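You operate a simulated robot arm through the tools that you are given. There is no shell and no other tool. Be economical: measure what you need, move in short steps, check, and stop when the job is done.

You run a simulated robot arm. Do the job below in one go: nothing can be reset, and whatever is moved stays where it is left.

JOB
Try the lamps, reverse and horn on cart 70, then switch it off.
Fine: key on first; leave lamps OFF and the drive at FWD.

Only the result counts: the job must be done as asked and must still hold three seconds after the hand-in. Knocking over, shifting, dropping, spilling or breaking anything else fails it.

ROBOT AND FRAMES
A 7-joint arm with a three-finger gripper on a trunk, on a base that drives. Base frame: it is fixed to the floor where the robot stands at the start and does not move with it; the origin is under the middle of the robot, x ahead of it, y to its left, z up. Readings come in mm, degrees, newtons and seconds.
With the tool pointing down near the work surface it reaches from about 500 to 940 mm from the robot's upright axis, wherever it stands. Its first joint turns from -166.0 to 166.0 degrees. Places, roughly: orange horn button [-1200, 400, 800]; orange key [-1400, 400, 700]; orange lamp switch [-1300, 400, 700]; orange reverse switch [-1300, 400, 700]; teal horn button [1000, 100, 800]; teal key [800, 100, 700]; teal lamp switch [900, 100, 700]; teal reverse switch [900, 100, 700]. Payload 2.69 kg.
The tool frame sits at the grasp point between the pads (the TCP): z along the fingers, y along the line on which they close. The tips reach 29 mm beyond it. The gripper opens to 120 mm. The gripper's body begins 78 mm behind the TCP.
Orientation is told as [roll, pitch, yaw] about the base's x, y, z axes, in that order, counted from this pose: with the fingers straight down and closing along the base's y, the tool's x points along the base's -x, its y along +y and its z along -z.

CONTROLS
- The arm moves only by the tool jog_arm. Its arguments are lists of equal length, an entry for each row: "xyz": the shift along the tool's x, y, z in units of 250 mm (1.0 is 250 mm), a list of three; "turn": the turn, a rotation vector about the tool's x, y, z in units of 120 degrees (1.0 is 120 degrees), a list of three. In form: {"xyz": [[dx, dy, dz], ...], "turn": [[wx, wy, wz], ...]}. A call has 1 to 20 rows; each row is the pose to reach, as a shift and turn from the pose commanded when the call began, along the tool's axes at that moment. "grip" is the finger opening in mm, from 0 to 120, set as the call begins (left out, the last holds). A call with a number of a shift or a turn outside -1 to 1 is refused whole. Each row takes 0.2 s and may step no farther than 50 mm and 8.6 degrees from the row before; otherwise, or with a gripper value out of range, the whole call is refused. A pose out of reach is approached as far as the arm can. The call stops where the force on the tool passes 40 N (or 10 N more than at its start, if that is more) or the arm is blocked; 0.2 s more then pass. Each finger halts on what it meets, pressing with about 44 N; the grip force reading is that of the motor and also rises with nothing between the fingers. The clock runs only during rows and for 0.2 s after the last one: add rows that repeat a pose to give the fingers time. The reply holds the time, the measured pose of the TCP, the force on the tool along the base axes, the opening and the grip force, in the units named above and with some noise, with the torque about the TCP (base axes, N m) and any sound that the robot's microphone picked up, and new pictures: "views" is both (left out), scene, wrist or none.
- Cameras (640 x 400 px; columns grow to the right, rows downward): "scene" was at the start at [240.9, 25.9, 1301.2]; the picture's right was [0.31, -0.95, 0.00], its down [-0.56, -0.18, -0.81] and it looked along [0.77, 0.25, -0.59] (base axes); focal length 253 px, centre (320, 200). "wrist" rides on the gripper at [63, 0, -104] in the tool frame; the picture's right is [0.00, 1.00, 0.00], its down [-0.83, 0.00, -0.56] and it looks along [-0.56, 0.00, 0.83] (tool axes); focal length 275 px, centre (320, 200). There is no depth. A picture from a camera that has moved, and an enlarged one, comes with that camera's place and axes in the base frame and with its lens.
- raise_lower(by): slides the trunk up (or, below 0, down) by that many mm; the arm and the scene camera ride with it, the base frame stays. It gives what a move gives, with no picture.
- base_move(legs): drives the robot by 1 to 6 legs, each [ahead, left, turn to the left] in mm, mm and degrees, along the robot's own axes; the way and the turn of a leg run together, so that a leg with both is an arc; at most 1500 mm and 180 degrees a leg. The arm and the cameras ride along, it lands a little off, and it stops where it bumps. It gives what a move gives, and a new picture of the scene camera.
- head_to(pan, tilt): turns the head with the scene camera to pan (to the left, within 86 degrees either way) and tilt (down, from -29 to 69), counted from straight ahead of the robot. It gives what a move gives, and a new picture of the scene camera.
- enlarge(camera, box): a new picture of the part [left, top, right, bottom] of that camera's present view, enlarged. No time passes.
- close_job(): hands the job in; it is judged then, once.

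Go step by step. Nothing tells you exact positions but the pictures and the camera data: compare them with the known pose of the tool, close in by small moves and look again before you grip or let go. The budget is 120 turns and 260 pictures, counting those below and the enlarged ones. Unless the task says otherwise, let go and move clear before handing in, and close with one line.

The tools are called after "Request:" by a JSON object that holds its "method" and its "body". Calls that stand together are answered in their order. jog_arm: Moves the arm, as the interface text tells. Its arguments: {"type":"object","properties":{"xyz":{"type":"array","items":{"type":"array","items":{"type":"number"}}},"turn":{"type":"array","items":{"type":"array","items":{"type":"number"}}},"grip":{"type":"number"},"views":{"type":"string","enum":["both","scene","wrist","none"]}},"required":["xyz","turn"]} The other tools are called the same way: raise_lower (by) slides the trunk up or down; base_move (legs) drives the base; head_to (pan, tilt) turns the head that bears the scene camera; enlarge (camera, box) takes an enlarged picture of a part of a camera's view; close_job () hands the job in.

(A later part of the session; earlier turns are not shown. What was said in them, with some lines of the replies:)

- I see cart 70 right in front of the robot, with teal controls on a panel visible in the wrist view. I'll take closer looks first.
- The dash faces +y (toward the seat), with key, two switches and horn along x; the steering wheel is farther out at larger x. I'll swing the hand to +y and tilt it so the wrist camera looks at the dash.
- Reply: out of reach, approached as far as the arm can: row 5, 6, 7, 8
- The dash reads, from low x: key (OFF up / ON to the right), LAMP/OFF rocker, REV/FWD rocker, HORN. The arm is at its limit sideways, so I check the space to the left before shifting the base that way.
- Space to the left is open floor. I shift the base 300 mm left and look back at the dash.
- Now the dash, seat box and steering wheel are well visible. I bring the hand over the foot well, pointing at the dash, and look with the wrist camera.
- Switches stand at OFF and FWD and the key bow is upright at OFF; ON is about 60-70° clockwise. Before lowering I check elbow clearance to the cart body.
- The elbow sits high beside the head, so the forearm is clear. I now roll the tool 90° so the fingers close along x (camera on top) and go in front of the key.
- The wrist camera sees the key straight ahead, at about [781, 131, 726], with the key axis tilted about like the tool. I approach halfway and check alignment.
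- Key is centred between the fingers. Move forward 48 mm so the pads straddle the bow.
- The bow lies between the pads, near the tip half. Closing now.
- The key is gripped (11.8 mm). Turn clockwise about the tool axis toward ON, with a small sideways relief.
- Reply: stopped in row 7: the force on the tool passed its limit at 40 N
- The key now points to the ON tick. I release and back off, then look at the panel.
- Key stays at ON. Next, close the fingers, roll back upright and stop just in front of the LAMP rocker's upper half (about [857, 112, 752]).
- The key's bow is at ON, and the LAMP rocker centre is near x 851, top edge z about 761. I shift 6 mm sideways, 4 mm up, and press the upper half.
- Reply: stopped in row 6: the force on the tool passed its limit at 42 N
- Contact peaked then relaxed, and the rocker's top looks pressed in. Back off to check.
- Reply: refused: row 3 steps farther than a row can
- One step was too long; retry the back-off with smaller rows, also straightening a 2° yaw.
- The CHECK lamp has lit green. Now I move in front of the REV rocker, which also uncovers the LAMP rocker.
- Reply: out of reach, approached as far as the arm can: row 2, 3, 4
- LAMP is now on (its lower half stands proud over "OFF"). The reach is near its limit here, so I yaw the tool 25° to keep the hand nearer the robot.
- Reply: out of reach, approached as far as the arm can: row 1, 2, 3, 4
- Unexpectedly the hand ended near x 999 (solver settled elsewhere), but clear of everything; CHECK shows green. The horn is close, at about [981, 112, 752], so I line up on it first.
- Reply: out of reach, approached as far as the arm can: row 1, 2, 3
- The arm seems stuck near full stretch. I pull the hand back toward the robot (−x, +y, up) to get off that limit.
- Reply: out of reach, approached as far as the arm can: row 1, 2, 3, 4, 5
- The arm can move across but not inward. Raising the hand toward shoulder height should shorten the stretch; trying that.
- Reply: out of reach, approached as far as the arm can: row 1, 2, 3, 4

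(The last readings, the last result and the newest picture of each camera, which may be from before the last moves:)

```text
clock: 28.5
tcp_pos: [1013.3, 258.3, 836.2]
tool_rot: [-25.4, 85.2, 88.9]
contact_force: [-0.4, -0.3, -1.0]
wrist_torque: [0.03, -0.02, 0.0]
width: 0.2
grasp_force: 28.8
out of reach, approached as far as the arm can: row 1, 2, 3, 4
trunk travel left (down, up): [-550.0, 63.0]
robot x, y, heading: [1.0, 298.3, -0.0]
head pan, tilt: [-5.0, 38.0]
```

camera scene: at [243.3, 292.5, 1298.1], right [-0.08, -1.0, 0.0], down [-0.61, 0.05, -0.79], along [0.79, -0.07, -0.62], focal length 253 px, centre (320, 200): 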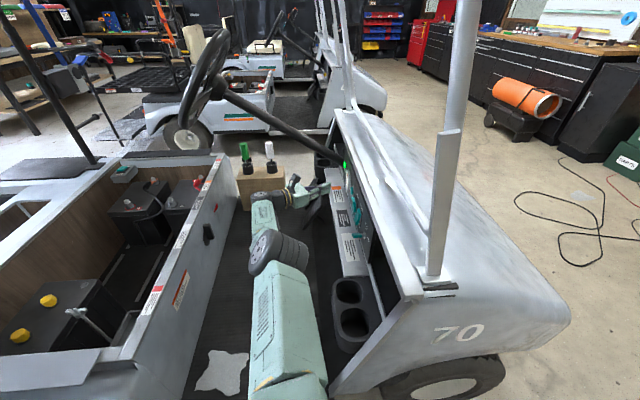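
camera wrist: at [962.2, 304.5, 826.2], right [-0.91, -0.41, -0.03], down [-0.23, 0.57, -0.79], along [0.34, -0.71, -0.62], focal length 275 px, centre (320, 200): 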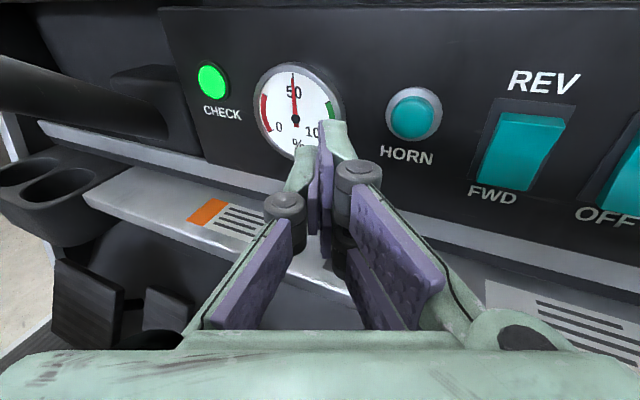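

Still stuck on the reach sphere. I try a larger pull straight back toward the robot.

Request:
{"method": "jog_arm", "body": {"xyz": [[0, 0.12, -0.055], [0, 0.24, -0.11], [0, 0.36, -0.165], [0, 0.48, -0.22], [0, 0.6, -0.275], [0, 0.728, -0.33]], "turn": [[0, 0, 0], [0, 0, 0], [0, 0, 0], [0, 0, 0], [0, 0, 0], [0, 0, 0]], "views": "scene"}}

```text
clock: 29.9
tcp_pos: [998.0, 294.6, 807.1]
tool_rot: [-25.9, 85.2, 88.7]
contact_force: [0.6, -0.7, 0.2]
wrist_torque: [0.03, 0.0, 0.01]
width: 0.0
grasp_force: 28.7
out of reach, approached as far as the arm can: row 1, 2, 3, 4, 5, 6
trunk travel left (down, up): [-550.0, 63.0]
robot x, y, heading: [2.0, 299.2, 0.3]
head pan, tilt: [-5.0, 38.0]
camera scene: at [243.3, 292.4, 1298.1], right [-0.08, -1.0, 0.0], down [-0.61, 0.05, -0.79], along [0.79, -0.07, -0.62], focal length 253 px, centre (320, 200)
```

scene: 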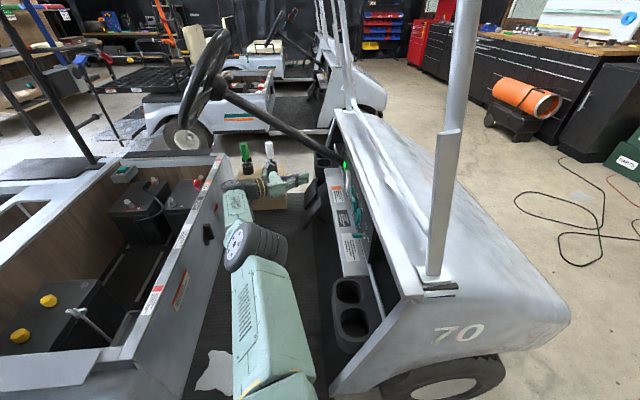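

The elbow is straight, so bending needs a downward motion in the allowed direction. I request inward and down together, away from the wooden box.

Request:
{"method": "jog_arm", "body": {"xyz": [[-0.06, 0.1, -0.006], [-0.12, 0.2, -0.012], [-0.185, 0.3, -0.017], [-0.246, 0.41, -0.023], [-0.308, 0.512, -0.029]], "turn": [[0, 0, 0], [0, 0, 0], [0, 0, 0], [0, 0, 0], [0, 0, 0]], "views": "scene"}}

```text
clock: 31.1
tcp_pos: [968.7, 284.3, 698.8]
tool_rot: [-26.2, 85.2, 88.4]
contact_force: [0.4, 0.1, 0.0]
wrist_torque: [0.01, 0.0, -0.01]
width: 0.2
grasp_force: 28.1
out of reach, approached as far as the arm can: row 1, 2, 3, 4, 5
trunk travel left (down, up): [-550.0, 63.0]
robot x, y, heading: [1.0, 300.5, 0.4]
head pan, tilt: [-5.0, 38.0]
camera scene: at [243.6, 292.5, 1298.1], right [-0.08, -1.0, 0.0], down [-0.61, 0.05, -0.79], along [0.79, -0.07, -0.62], focal length 253 px, centre (320, 200)
```

scene: 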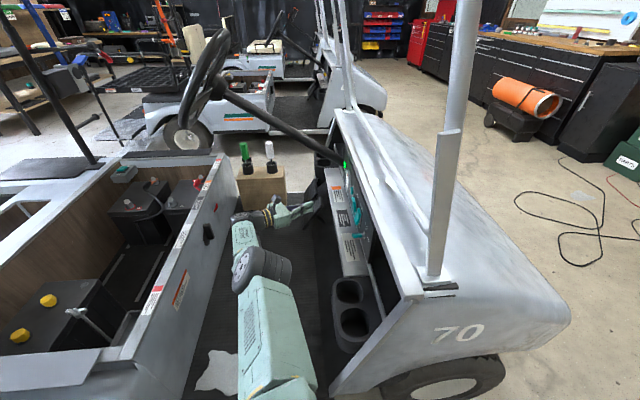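

Its response suggests a joint limit rather than pure stretch. I try rolling the tool back about its own axis (as it was at the start) to free the wrist, staying over the foot well.

Request:
{"method": "jog_arm", "body": {"xyz": [[0, 0, 0], [0, 0, 0], [0, 0, 0], [0, 0, 0], [0, 0, 0], [0, 0, 0], [0, 0, 0]], "turn": [[0, 0, 0.07], [0, 0, 0.14], [0, 0, 0.21], [0, 0, 0.28], [0, 0, 0.35], [0, 0, 0.42], [0, 0, 0.49]], "views": "none"}}

```text
clock: 32.7
tcp_pos: [968.0, 282.5, 698.3]
tool_rot: [-85.1, 28.9, 26.9]
contact_force: [0.4, -0.8, 0.1]
wrist_torque: [-0.01, 0.02, 0.01]
width: 0.0
grasp_force: 28.4
trunk travel left (down, up): [-550.0, 63.0]
robot x, y, heading: [-1.6, 295.2, 0.4]
head pan, tilt: [-5.0, 38.0]
```

It is reachable again. Test an inward/up move with this roll.

Request:
{"method": "jog_arm", "body": {"xyz": [[0.12, 0.004, -0.054], [0.246, 0.008, -0.108]], "turn": [[0, 0, 0], [0, 0, 0]], "views": "both"}}

```text
clock: 33.3
tcp_pos: [966.1, 293.1, 699.8]
tool_rot: [-85.1, 29.0, 27.0]
contact_force: [0.1, -1.0, -0.2]
wrist_torque: [0.01, -0.01, 0.01]
width: 0.1
grasp_force: 28.8
out of reach, approached as far as the arm can: row 1, 2
trunk travel left (down, up): [-550.0, 63.0]
robot x, y, heading: [-2.4, 297.2, 0.2]
head pan, tilt: [-5.0, 38.0]
camera scene: at [243.4, 292.4, 1298.1], right [-0.08, -1.0, 0.0], down [-0.61, 0.05, -0.79], along [0.79, -0.07, -0.62], focal length 253 px, centre (320, 200)
camera wrist: at [874.7, 362.4, 739.9], right [-0.47, -0.14, -0.87], down [0.42, 0.83, -0.36], along [0.78, -0.53, -0.33], focal length 275 px, centre (320, 200)
```

scene: 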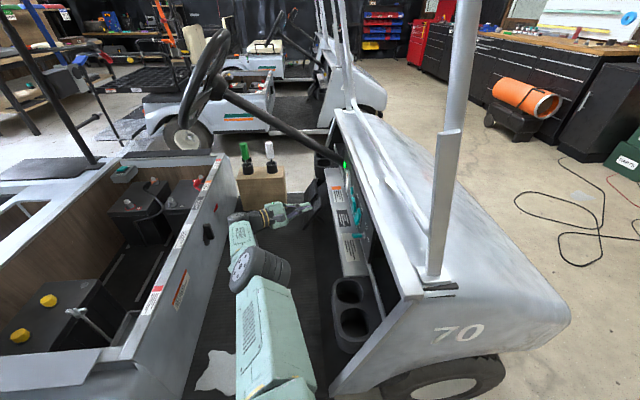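
wrist: 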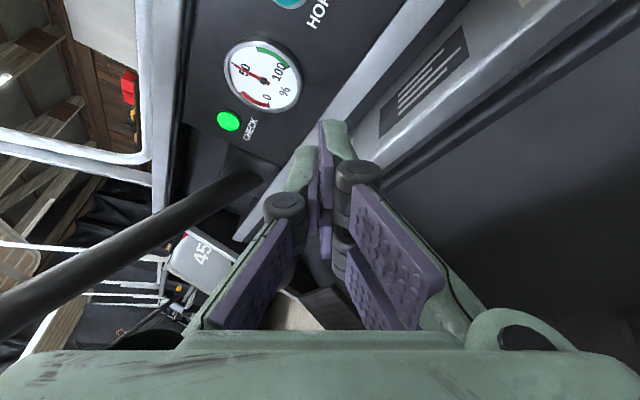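

Lateral motion still works, radial inward not. Test a move toward −y and up, which should bend the elbow the right way.

Request:
{"method": "jog_arm", "body": {"xyz": [[0.043, -0.026, 0.05], [0.086, -0.052, 0.1], [0.129, -0.078, 0.15], [0.172, -0.104, 0.2]], "turn": [[0, 0, 0], [0, 0, 0], [0, 0, 0], [0, 0, 0]], "views": "none"}}

```text
clock: 34.3
tcp_pos: [991.8, 238.9, 731.9]
tool_rot: [-85.1, 29.0, 26.9]
contact_force: [0.3, 0.2, 0.8]
wrist_torque: [0.02, 0.02, 0.01]
width: 0.0
grasp_force: 28.8
out of reach, approached as far as the arm can: row 1, 2, 3, 4
trunk travel left (down, up): [-550.0, 63.0]
robot x, y, heading: [3.6, 301.1, 0.0]
head pan, tilt: [-5.0, 38.0]
```

Perhaps leaving the straight pose needs very small first steps (elbow speed). I try a slow, quadratically growing inward move.

Request:
{"method": "jog_arm", "body": {"xyz": [[0.0004, 0.0001, -0.0002], [0.0014, 0.0004, -0.0008], [0.003, 0.0009, -0.0017], [0.006, 0.0016, -0.003], [0.009, 0.0025, -0.0047], [0.013, 0.0036, -0.0068], [0.0176, 0.0049, -0.0092], [0.023, 0.0064, -0.012], [0.029, 0.008, -0.015], [0.036, 0.01, -0.0188], [0.0436, 0.012, -0.0227], [0.052, 0.0144, -0.027], [0.061, 0.017, -0.0317], [0.0706, 0.0196, -0.0368], [0.081, 0.0225, -0.042], [0.092, 0.0256, -0.048], [0.104, 0.029, -0.054], [0.117, 0.0324, -0.061], [0.13, 0.036, -0.068], [0.144, 0.04, -0.075]], "turn": [[0, 0, 0], [0, 0, 0], [0, 0, 0], [0, 0, 0], [0, 0, 0], [0, 0, 0], [0, 0, 0], [0, 0, 0], [0, 0, 0], [0, 0, 0], [0, 0, 0], [0, 0, 0], [0, 0, 0], [0, 0, 0], [0, 0, 0], [0, 0, 0], [0, 0, 0], [0, 0, 0], [0, 0, 0], [0, 0, 0]], "views": "none"}}

```text
clock: 38.5
tcp_pos: [991.0, 246.9, 730.3]
tool_rot: [-85.1, 29.0, 27.0]
contact_force: [0.5, 0.2, -1.1]
wrist_torque: [-0.04, -0.02, 0.0]
width: 0.1
grasp_force: 28.4
out of reach, approached as far as the arm can: row 6, 7, 8, 9, 10, 11, 12, 13, 14, 15, 16, 17, 18, 19, 20
trunk travel left (down, up): [-550.0, 63.0]
robot x, y, heading: [-1.5, 296.9, -0.1]
head pan, tilt: [-5.0, 38.0]
```

The arm is exactly straight (its wrist stays on a sphere about the shoulder). Since orientation is kept with priority, I swing the hand's yaw to about −30° around the wrist, which should force the elbow to bend.

Request:
{"method": "jog_arm", "body": {"xyz": [[0.081, 0.049, -0.047], [0.162, 0.098, -0.094], [0.243, 0.147, -0.141], [0.323, 0.196, -0.187], [0.404, 0.245, -0.234], [0.485, 0.294, -0.281], [0.566, 0.343, -0.328]], "turn": [[-0.033, 0.059, 0.006], [-0.067, 0.118, 0.011], [-0.1, 0.177, 0.017], [-0.134, 0.237, 0.023], [-0.167, 0.296, 0.029], [-0.2, 0.355, 0.034], [-0.234, 0.414, 0.04]], "views": "both"}}

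```text
clock: 40.1
tcp_pos: [766.2, 238.9, 735.8]
tool_rot: [-84.4, 28.8, -29.8]
contact_force: [0.8, -0.2, -1.1]
wrist_torque: [-0.05, 0.03, -0.01]
width: 0.0
grasp_force: 28.3
out of reach, approached as far as the arm can: row 1, 2, 3, 4, 5, 6, 7
trunk travel left (down, up): [-550.0, 63.0]
robot x, y, heading: [-0.6, 299.7, 0.4]
head pan, tilt: [-5.0, 38.0]
camera scene: at [244.2, 292.7, 1297.8], right [-0.08, -1.0, 0.0], down [-0.61, 0.05, -0.79], along [0.78, -0.07, -0.62], focal length 253 px, centre (320, 200)
camera wrist: at [775.1, 354.3, 776.0], right [-0.37, 0.32, -0.87], down [0.93, 0.11, -0.36], along [-0.02, -0.94, -0.34], focal length 275 px, centre (320, 200)
```

scene: 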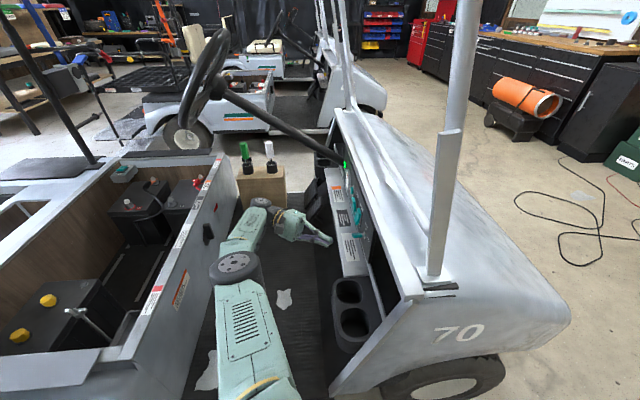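
wrist: 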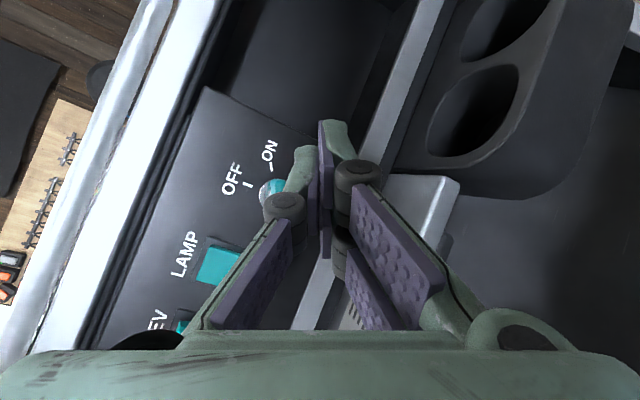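

The elbow has bent (wrist is inside the sphere now). Pull back a little and check that it follows.

Request:
{"method": "jog_arm", "body": {"xyz": [[0.1, 0.056, 0.003], [0.204, 0.112, 0.006]], "turn": [[0, 0, 0], [0, 0, 0]], "views": "none"}}

```text
clock: 40.7
tcp_pos: [716.0, 269.6, 736.2]
tool_rot: [-84.5, 28.7, -29.9]
contact_force: [0.0, -0.1, -0.8]
wrist_torque: [-0.03, -0.01, -0.02]
width: 0.0
grasp_force: 28.3
trunk travel left (down, up): [-550.0, 63.0]
robot x, y, heading: [-3.4, 300.1, 0.0]
head pan, tilt: [-5.0, 38.0]
```

Freed. Now swing the yaw to about +30° while keeping the wrist well inside reach, ending in front of the REV rocker.

Request:
{"method": "jog_arm", "body": {"xyz": [[-0.069, -0.034, -0.037], [-0.137, -0.069, -0.074], [-0.206, -0.103, -0.111], [-0.275, -0.138, -0.148], [-0.343, -0.172, -0.185], [-0.412, -0.207, -0.222], [-0.48, -0.241, -0.259], [-0.549, -0.276, -0.296]], "turn": [[0.031, -0.054, -0.005], [0.061, -0.109, -0.01], [0.092, -0.163, -0.015], [0.122, -0.217, -0.02], [0.153, -0.272, -0.025], [0.183, -0.326, -0.03], [0.214, -0.381, -0.035], [0.2445, -0.435, -0.04]], "views": "none"}}

```text
clock: 42.5
tcp_pos: [887.6, 249.5, 736.7]
tool_rot: [-85.1, 28.8, 30.0]
contact_force: [-0.4, -0.2, -0.6]
wrist_torque: [0.03, 0.01, 0.0]
width: 0.0
grasp_force: 29.0
trunk travel left (down, up): [-550.0, 63.0]
robot x, y, heading: [4.7, 298.4, 0.4]
head pan, tilt: [-5.0, 38.0]
```

Full control is back. Roll the camera on top again and move to just in front of the REV rocker's upper half.

Request:
{"method": "jog_arm", "body": {"xyz": [[0.018, -0.007, 0.035], [0.035, -0.013, 0.07], [0.053, -0.02, 0.105], [0.07, -0.027, 0.14], [0.088, -0.034, 0.174], [0.106, -0.04, 0.209], [0.123, -0.047, 0.244], [0.141, -0.054, 0.279]], "turn": [[0, 0, -0.063], [0, 0, -0.126], [0, 0, -0.189], [0, 0, -0.253], [0, 0, -0.316], [0, 0, -0.379], [0, 0, -0.442], [0, 0, -0.505]], "views": "wrist"}}

Request:
{"method": "enlarge", "body": {"camera": "wrist", "box": [200, 40, 440, 240]}}

```text
clock: 44.3
tcp_pos: [896.4, 174.7, 758.8]
tool_rot: [-5.0, 85.6, 112.5]
contact_force: [0.6, -0.6, -0.1]
wrist_torque: [0.0, -0.02, 0.05]
width: 0.2
grasp_force: 28.7
trunk travel left (down, up): [-550.0, 63.0]
robot x, y, heading: [2.9, 297.9, 0.3]
head pan, tilt: [-5.0, 38.0]
camera wrist: at [852.0, 262.3, 830.8], right [-0.89, -0.46, 0.0], down [-0.28, 0.55, -0.79], along [0.36, -0.7, -0.62], focal length 275 px, centre (320, 200)
```

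wrist: 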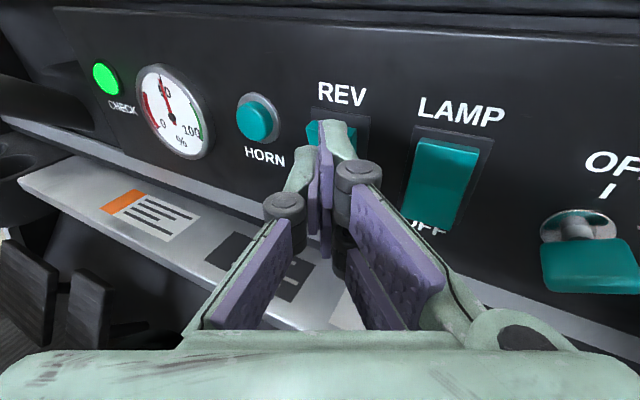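

```text
2.00 times, centred on (320, 140) of wrist
camera zoom: at [852.0, 262.3, 830.8], right [-0.89, -0.46, 0.0], down [-0.28, 0.55, -0.79], along [0.36, -0.7, -0.62], focal length 551 px, centre (320, 320)
```

zoom: 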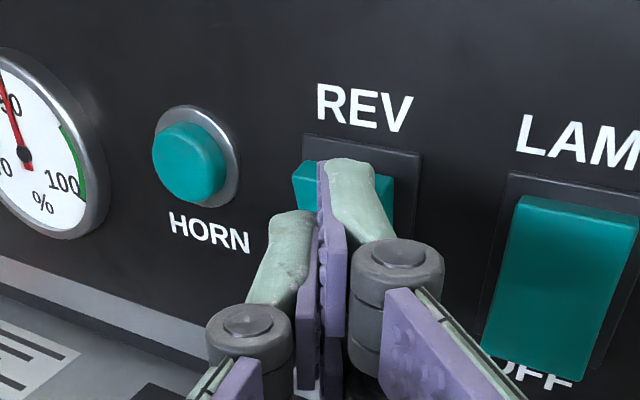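

Aligned on REV (top surface near [918, 118, 760]). Shift slightly and press along −y in small steps.

Request:
{"method": "jog_arm", "body": {"xyz": [[0.005, 0.001, 0.067], [0.006, 0.0065, 0.078], [0.007, 0.012, 0.088], [0.007, 0.0175, 0.099], [0.008, 0.023, 0.11], [0.009, 0.0285, 0.12], [0.01, 0.034, 0.131]], "turn": [[0, 0, 0], [0, 0, 0], [0, 0, 0], [0, 0, 0], [0, 0, 0], [0, 0, 0], [0, 0, 0]], "views": "none"}}

Request:
{"method": "enlarge", "body": {"camera": "wrist", "box": [80, 40, 440, 240]}}

```text
clock: 45.9
tcp_pos: [906.2, 146.3, 760.8]
tool_rot: [-6.3, 85.7, 111.5]
contact_force: [-8.8, 17.5, -2.4]
wrist_torque: [0.11, 0.06, -0.18]
width: 0.0
grasp_force: 29.1
trunk travel left (down, up): [-550.0, 63.0]
robot x, y, heading: [-1.9, 299.1, 0.4]
head pan, tilt: [-5.0, 38.0]
```

```text
1.78 times, centred on (260, 140) of wrist
camera zoom: at [859.9, 233.9, 830.9], right [-0.88, -0.47, 0.0], down [-0.28, 0.55, -0.79], along [0.37, -0.7, -0.62], focal length 489 px, centre (427, 307)
```

zoom: 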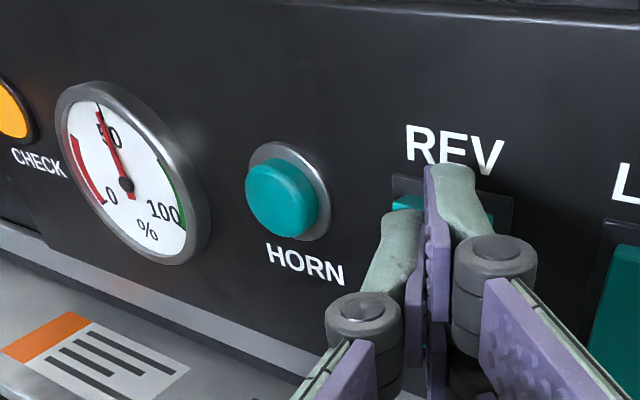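

CHECK turned amber: reverse engaged. Now press the lower half (FWD) to put it back.

Request:
{"method": "jog_arm", "body": {"xyz": [[-0.008, -0.06, -0.114], [-0.147, -0.06, -0.104], [-0.142, -0.022, -0.033], [-0.141, -0.0164, -0.022], [-0.14, -0.011, -0.012], [-0.139, -0.005, -0.001], [-0.138, 0.0, 0.0097], [-0.138, 0.006, 0.02], [-0.137, 0.0115, 0.031]], "turn": [[0, 0, 0], [0, 0, 0], [0, 0, 0], [0, 0, 0], [0, 0, 0], [0, 0, 0], [0, 0, 0], [0, 0, 0], [0, 0, 0]], "views": "none"}}

Request:
{"method": "enlarge", "body": {"camera": "wrist", "box": [80, 20, 440, 240]}}

```text
clock: 47.6
tcp_pos: [908.9, 150.1, 724.9]
tool_rot: [-4.9, 85.5, 113.3]
contact_force: [-0.6, 4.0, -1.6]
wrist_torque: [-0.03, 0.02, -0.01]
width: 0.0
grasp_force: 28.2
trunk travel left (down, up): [-550.0, 63.0]
robot x, y, heading: [-1.7, 303.3, 0.4]
head pan, tilt: [-5.0, 38.0]
stopped in row 8: the force on the tool passed its limit at 43 N (the readings are from after the stop); the commanded pose is now the measured one
```

```text
1.78 times, centred on (260, 130) of wrist
camera zoom: at [860.9, 236.6, 795.5], right [-0.88, -0.47, 0.0], down [-0.29, 0.54, -0.79], along [0.37, -0.69, -0.62], focal length 489 px, centre (427, 324)
```

zoom: 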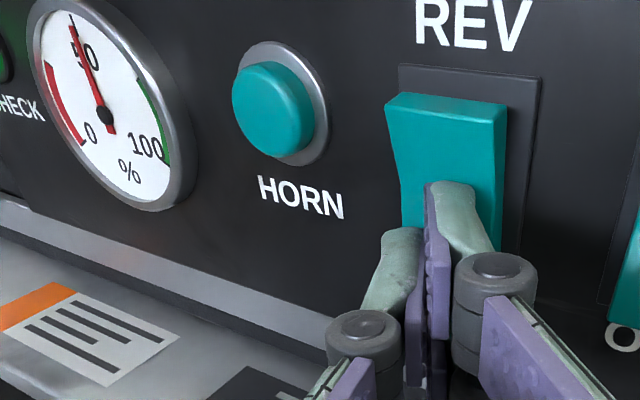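

FWD is restored and CHECK is green. Next, line up with the horn button at about [983, 115, 752].

Request:
{"method": "jog_arm", "body": {"xyz": [[-0.009, -0.066, -0.124], [0.054, -0.172, -0.073], [0.114, -0.277, -0.022]], "turn": [[0, 0, 0], [0, 0, 0], [0, 0, 0]], "views": "none"}}

Request:
{"method": "enlarge", "body": {"camera": "wrist", "box": [200, 20, 500, 220]}}

```text
clock: 48.5
tcp_pos: [966.7, 182.5, 755.0]
tool_rot: [-5.9, 85.6, 112.2]
contact_force: [0.4, 0.8, 0.0]
wrist_torque: [0.02, -0.01, 0.01]
width: 0.2
grasp_force: 28.7
trunk travel left (down, up): [-550.0, 63.0]
robot x, y, heading: [-2.6, 298.2, 0.4]
head pan, tilt: [-5.0, 38.0]
```

```text
2.00 times, centred on (350, 120) of wrist
camera zoom: at [920.4, 269.3, 825.3], right [-0.88, -0.47, 0.0], down [-0.29, 0.55, -0.79], along [0.37, -0.69, -0.62], focal length 551 px, centre (260, 360)
```

zoom: 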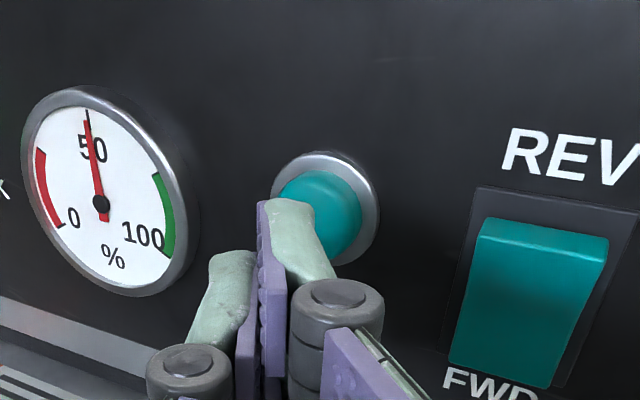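

Aligned with the horn. Press straight in.

Request:
{"method": "jog_arm", "body": {"xyz": [[0.008, 0.056, 0.107], [0.009, 0.062, 0.118], [0.01, 0.067, 0.128], [0.01, 0.073, 0.139], [0.011, 0.078, 0.15], [0.012, 0.084, 0.16], [0.013, 0.09, 0.171]], "turn": [[0, 0, 0], [0, 0, 0], [0, 0, 0], [0, 0, 0], [0, 0, 0], [0, 0, 0], [0, 0, 0]], "views": "wrist"}}

```text
clock: 50.0
tcp_pos: [967.3, 137.0, 753.9]
tool_rot: [-5.1, 85.7, 113.1]
contact_force: [-1.5, 11.2, -0.6]
wrist_torque: [-0.01, 0.0, -0.01]
width: 0.2
grasp_force: 28.0
trunk travel left (down, up): [-550.0, 63.0]
robot x, y, heading: [0.4, 298.5, 0.2]
head pan, tilt: [-5.0, 38.0]
heard: click
camera wrist: at [920.4, 225.1, 825.0], right [-0.88, -0.47, 0.0], down [-0.29, 0.54, -0.79], along [0.37, -0.69, -0.62], focal length 275 px, centre (320, 200)
```

wrist: 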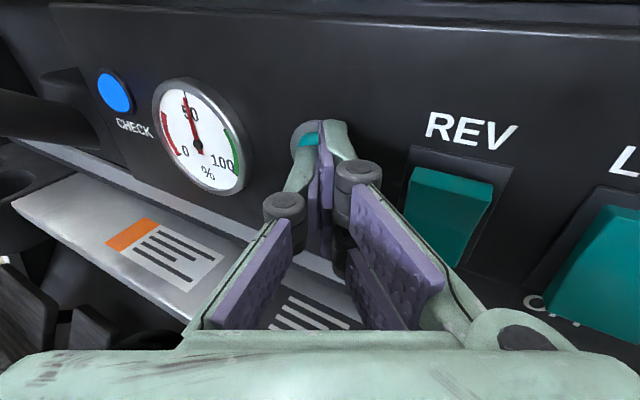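

CHECK shows blue with a click: horn works. Back off, un-yaw the tool and go to the LAMP rocker's lower half to switch it OFF.

Request:
{"method": "jog_arm", "body": {"xyz": [[-0.012, -0.085, -0.16], [-0.0435, 0.016, -0.214], [-0.075, 0.117, -0.268], [-0.1065, 0.217, -0.322], [-0.138, 0.318, -0.376]], "turn": [[0, 0, 0], [-0.057, 0, 0.004], [-0.113, 0, 0.008], [-0.17, 0, 0.012], [-0.226, 0, 0.016]], "views": "wrist"}}

Request:
{"method": "enlarge", "body": {"camera": "wrist", "box": [120, 20, 440, 220]}}

```text
clock: 51.2
tcp_pos: [849.4, 183.0, 725.8]
tool_rot: [-3.4, 85.5, 87.4]
contact_force: [-1.0, -0.1, -1.7]
wrist_torque: [-0.03, 0.04, -0.03]
width: 0.0
grasp_force: 28.3
trunk travel left (down, up): [-550.0, 63.0]
robot x, y, heading: [-0.8, 303.8, 0.5]
head pan, tilt: [-5.0, 38.0]
camera wrist: at [850.5, 282.0, 796.8], right [-1.0, -0.01, 0.0], down [-0.01, 0.62, -0.79], along [0.01, -0.79, -0.62], focal length 275 px, centre (320, 200)
```

wrist: 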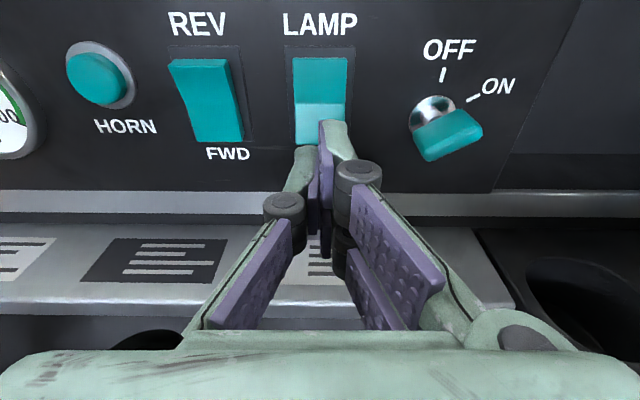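

```text
2.00 times, centred on (280, 120) of wrist
camera zoom: at [850.5, 282.0, 796.8], right [-1.0, -0.01, 0.0], down [-0.01, 0.62, -0.79], along [0.01, -0.79, -0.62], focal length 551 px, centre (400, 360)
```

zoom: 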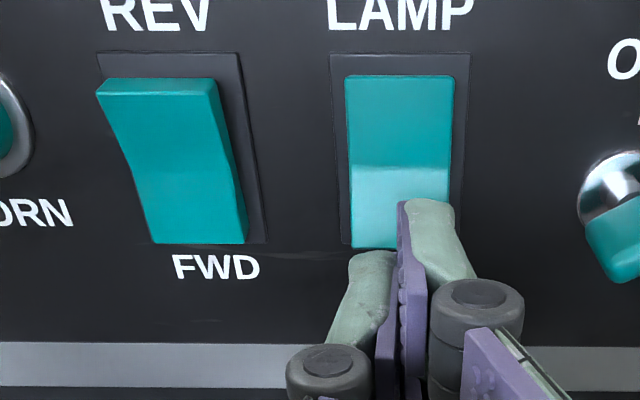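

Centred on the LAMP rocker. Press the lower half.

Request:
{"method": "jog_arm", "body": {"xyz": [[0.007, 0, 0.088], [0.008, 0, 0.1], [0.009, 0, 0.112], [0.01, 0, 0.124], [0.011, 0, 0.136], [0.012, 0, 0.148], [0.013, 0, 0.16]], "turn": [[0, 0, 0], [0, 0, 0], [0, 0, 0], [0, 0, 0], [0, 0, 0], [0, 0, 0], [0, 0, 0]], "views": "none"}}

Request:
{"method": "enlarge", "body": {"camera": "wrist", "box": [120, 20, 440, 220]}}

```text
clock: 52.9
tcp_pos: [852.7, 147.2, 725.1]
tool_rot: [-2.4, 85.6, 88.7]
contact_force: [-17.8, 35.5, -5.4]
wrist_torque: [-0.38, -0.24, -0.65]
width: 0.1
grasp_force: 28.9
trunk travel left (down, up): [-550.0, 63.0]
robot x, y, heading: [-4.4, 301.8, 0.5]
head pan, tilt: [-5.0, 38.0]
```

```text
2.00 times, centred on (280, 120) of wrist
camera zoom: at [850.7, 247.2, 796.7], right [-1.0, -0.02, 0.0], down [-0.01, 0.62, -0.79], along [0.02, -0.79, -0.62], focal length 551 px, centre (400, 360)
```

zoom: 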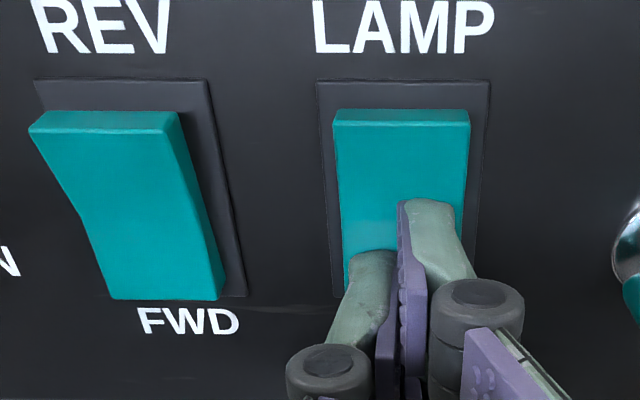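

LAMP is OFF. Back off, shift in front of the key, and roll to match the bow at ON.

Request:
{"method": "jog_arm", "body": {"xyz": [[0, 0, -0.12], [0, 0, -0.24], [0.002, 0.04, -0.247], [0.004, 0.08, -0.247], [0.006, 0.12, -0.247], [0.008, 0.16, -0.247], [0.01, 0.2, -0.247], [0.011, 0.24, -0.247], [0.013, 0.28, -0.247]], "turn": [[0, 0, 0], [0, 0, 0], [0, 0, 0.069], [0, 0, 0.138], [0, 0, 0.207], [0, 0, 0.276], [0, 0, 0.345], [0, 0, 0.414], [0, 0, 0.483]], "views": "none"}}

Request:
{"method": "jog_arm", "body": {"xyz": [[0, 0, 0], [0, 0, 0], [0, 0, 0]], "turn": [[0, 0, 0], [0, 0, 0], [0, 0, 0]], "views": "wrist", "grip": 44}}

Request:
{"method": "enlarge", "body": {"camera": "wrist", "box": [200, 40, 440, 240]}}

```text
clock: 54.9
tcp_pos: [779.4, 202.6, 732.4]
tool_rot: [-84.6, 31.5, 3.8]
contact_force: [-0.1, 0.4, -0.4]
wrist_torque: [0.0, 0.03, -0.01]
width: 0.0
grasp_force: 28.4
trunk travel left (down, up): [-550.0, 63.0]
robot x, y, heading: [1.2, 300.6, 0.5]
head pan, tilt: [-5.0, 38.0]
```

```text
clock: 55.6
tcp_pos: [780.2, 202.0, 733.0]
tool_rot: [-84.7, 31.6, 3.7]
contact_force: [-0.1, 0.6, 0.4]
wrist_torque: [-0.01, 0.02, -0.01]
width: 44.1
grasp_force: 0.1
trunk travel left (down, up): [-550.0, 63.0]
robot x, y, heading: [2.7, 301.3, 0.6]
head pan, tilt: [-5.0, 38.0]
camera wrist: at [726.5, 302.8, 774.9], right [-0.53, 0.06, -0.84], down [0.7, 0.6, -0.4], along [0.48, -0.8, -0.36], focal length 275 px, centre (320, 200)
```

wrist: 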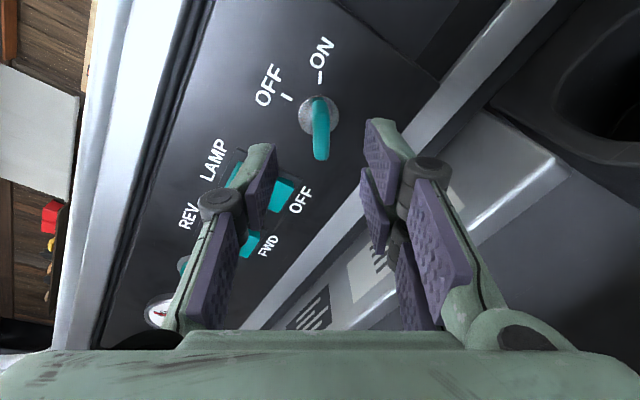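

```text
2.00 times, centred on (320, 140) of wrist
camera zoom: at [726.5, 302.8, 774.9], right [-0.53, 0.06, -0.84], down [0.7, 0.6, -0.4], along [0.48, -0.8, -0.36], focal length 551 px, centre (320, 320)
```

zoom: 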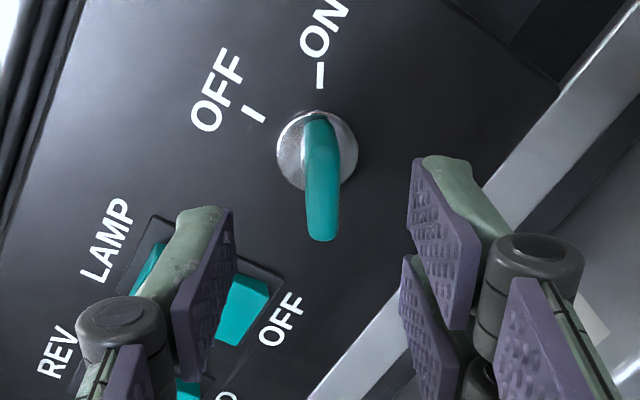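

The key is centred between the fingers. Advance to the same depth as before and grip.

Request:
{"method": "jog_arm", "body": {"xyz": [[-0.003, 0, 0.1], [-0.007, 0, 0.18], [-0.007, 0, 0.234]], "turn": [[0, 0, 0], [0, 0, 0], [0, 0, 0]], "views": "none"}}

Request:
{"method": "jog_arm", "body": {"xyz": [[0, 0, 0], [0, 0, 0], [0, 0, 0], [0, 0, 0]], "turn": [[0, 0, 0], [0, 0, 0], [0, 0, 0], [0, 0, 0]], "views": "wrist", "grip": 0}}

```text
clock: 56.5
tcp_pos: [781.5, 145.1, 727.8]
tool_rot: [-84.7, 31.7, 3.7]
contact_force: [0.4, 0.1, -0.1]
wrist_torque: [-0.03, -0.01, 0.01]
width: 44.3
grasp_force: 0.0
trunk travel left (down, up): [-550.0, 63.0]
robot x, y, heading: [1.4, 300.6, 0.3]
head pan, tilt: [-5.0, 38.0]
```

```text
clock: 57.5
tcp_pos: [782.9, 144.8, 727.0]
tool_rot: [-84.7, 31.7, 3.7]
contact_force: [1.4, -2.1, 1.3]
wrist_torque: [-0.43, -0.04, 0.44]
width: 11.8
grasp_force: 36.1
trunk travel left (down, up): [-550.0, 63.0]
robot x, y, heading: [3.0, 302.5, 0.3]
head pan, tilt: [-5.0, 38.0]
camera wrist: at [728.5, 245.0, 769.9], right [-0.53, 0.06, -0.84], down [0.7, 0.6, -0.4], along [0.48, -0.8, -0.36], focal length 275 px, centre (320, 200)
```

wrist: 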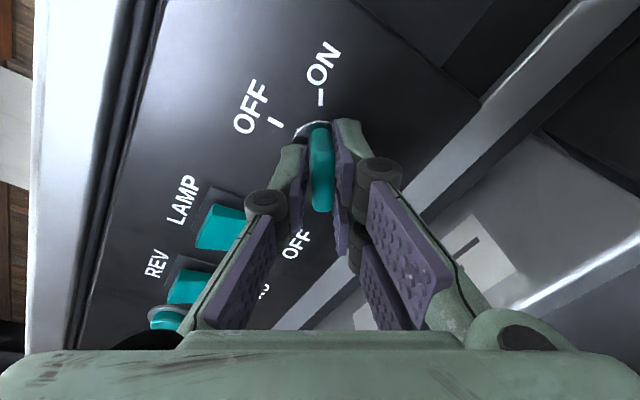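

Gripped. Turn back counter-clockwise to OFF.

Request:
{"method": "jog_arm", "body": {"xyz": [[0, 0, 0], [0, 0, 0], [0, 0, 0], [0, 0, 0], [0, 0, 0], [0, 0, 0], [0, 0, 0], [0, 0, 0]], "turn": [[0, 0, -0.069], [0, 0, -0.138], [0, 0, -0.207], [0, 0, -0.276], [0, 0, -0.345], [0, 0, -0.414], [0, 0, -0.483], [0, 0, -0.5]], "views": "wrist"}}

```text
clock: 59.1
tcp_pos: [780.4, 144.1, 727.2]
tool_rot: [-8.9, 85.1, 81.3]
contact_force: [-2.7, 1.1, -0.1]
wrist_torque: [-0.31, -0.04, -0.09]
width: 11.4
grasp_force: 38.7
trunk travel left (down, up): [-550.0, 63.0]
robot x, y, heading: [-4.1, 301.4, 0.7]
head pan, tilt: [-5.0, 38.0]
stopped in row 8: the force on the tool passed its limit at 40 N (the readings are from after the stop); the commanded pose is now the measured one
camera wrist: at [779.7, 243.2, 798.4], right [-1.0, 0.0, -0.01], down [0.0, 0.62, -0.78], along [0.01, -0.78, -0.62], focal length 275 px, centre (320, 200)
```

wrist: 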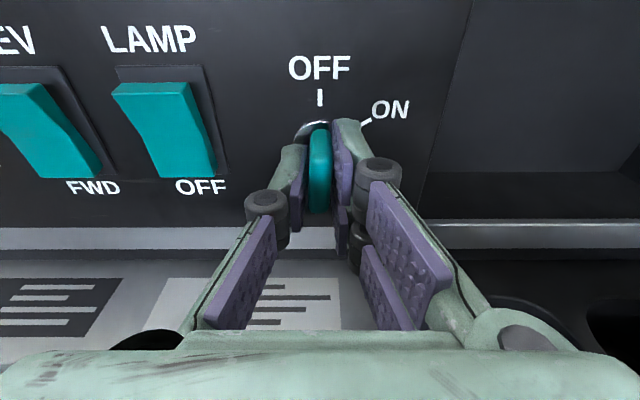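

The key is upright at OFF. Release, retreat, and check the whole panel.

Request:
{"method": "jog_arm", "body": {"xyz": [[0, 0, 0], [0, 0, 0], [0, 0, 0], [0, 0, -0.12], [0, 0, -0.28], [0, 0, -0.44], [0.05, 0, -0.6], [0.1, 0, -0.72]], "turn": [[0, 0, 0], [0, 0, 0], [0, 0, 0], [0, 0, 0], [0, 0, 0], [0, 0, 0], [0, 0, 0], [0, 0, 0]], "views": "both", "grip": 50}}

Request:
{"method": "enlarge", "body": {"camera": "wrist", "box": [0, 20, 400, 240]}}

Request:
{"method": "enlarge", "body": {"camera": "scene", "box": [220, 120, 440, 280]}}

```text
clock: 60.9
tcp_pos: [777.4, 321.5, 766.0]
tool_rot: [-9.0, 85.2, 81.4]
contact_force: [-0.8, -0.4, 0.4]
wrist_torque: [0.01, 0.02, 0.0]
width: 49.8
grasp_force: 0.1
trunk travel left (down, up): [-550.0, 63.0]
robot x, y, heading: [-1.6, 302.5, 0.4]
head pan, tilt: [-5.0, 38.0]
camera scene: at [242.7, 293.8, 1298.1], right [-0.08, -1.0, 0.0], down [-0.61, 0.05, -0.79], along [0.79, -0.06, -0.62], focal length 253 px, centre (320, 200)
camera wrist: at [777.5, 420.7, 838.8], right [-1.0, 0.0, -0.01], down [0.0, 0.62, -0.78], along [0.01, -0.78, -0.62], focal length 275 px, centre (320, 200)
```

scene: 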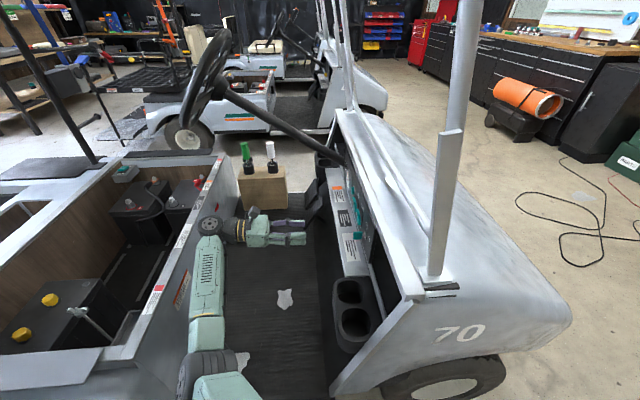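
wrist: 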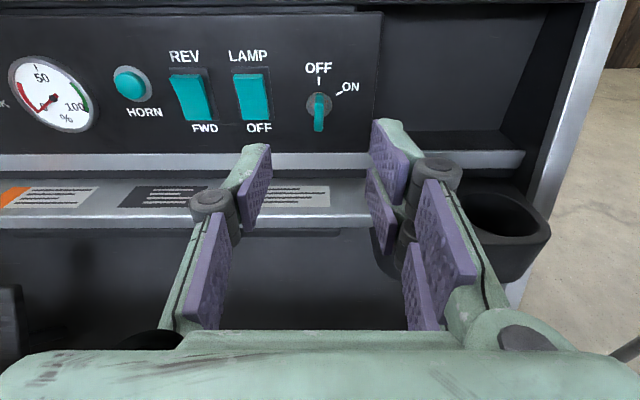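

```text
1.60 times, centred on (200, 130) of wrist
camera zoom: at [777.5, 420.7, 838.8], right [-1.0, 0.0, -0.01], down [0.0, 0.62, -0.78], along [0.01, -0.78, -0.62], focal length 440 px, centre (512, 312)
```

zoom: 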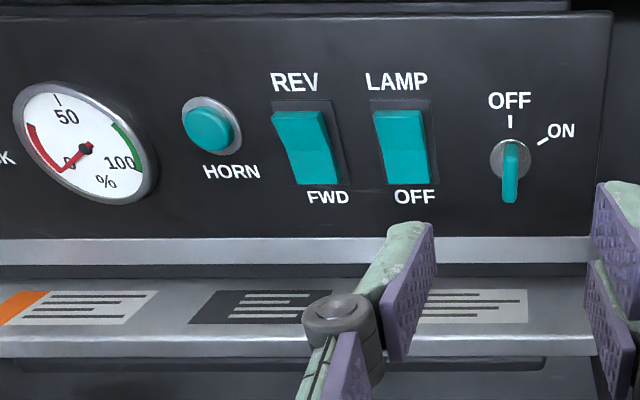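

```text
2.50 times, centred on (330, 200) of scene
camera zoom: at [242.7, 293.8, 1298.1], right [-0.08, -1.0, 0.0], down [-0.61, 0.05, -0.79], along [0.79, -0.06, -0.62], focal length 633 px, centre (295, 200)
```

zoom: 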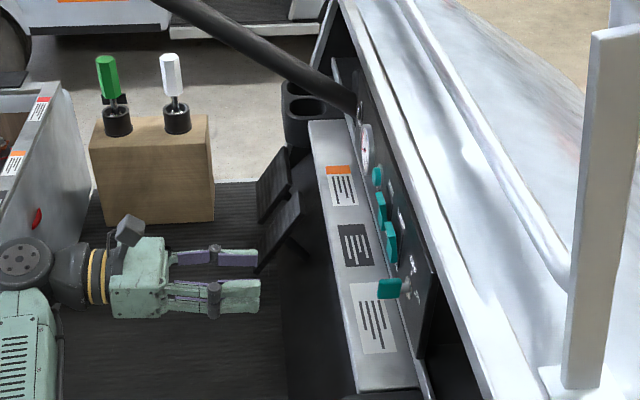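

The gauge has dropped to 0, the key is at OFF, LAMP at OFF and the drive at FWD. The hand is clear and nothing else has moved, so I hand in.

Request:
{"method": "close_job", "body": {}}

```text
The job is handed in.
```

I tested cart 70 with the key on: the CHECK light showed green with the lamps on, amber in reverse and blue with a click for the horn. It is now switched off, with the lamps OFF and the drive at FWD.
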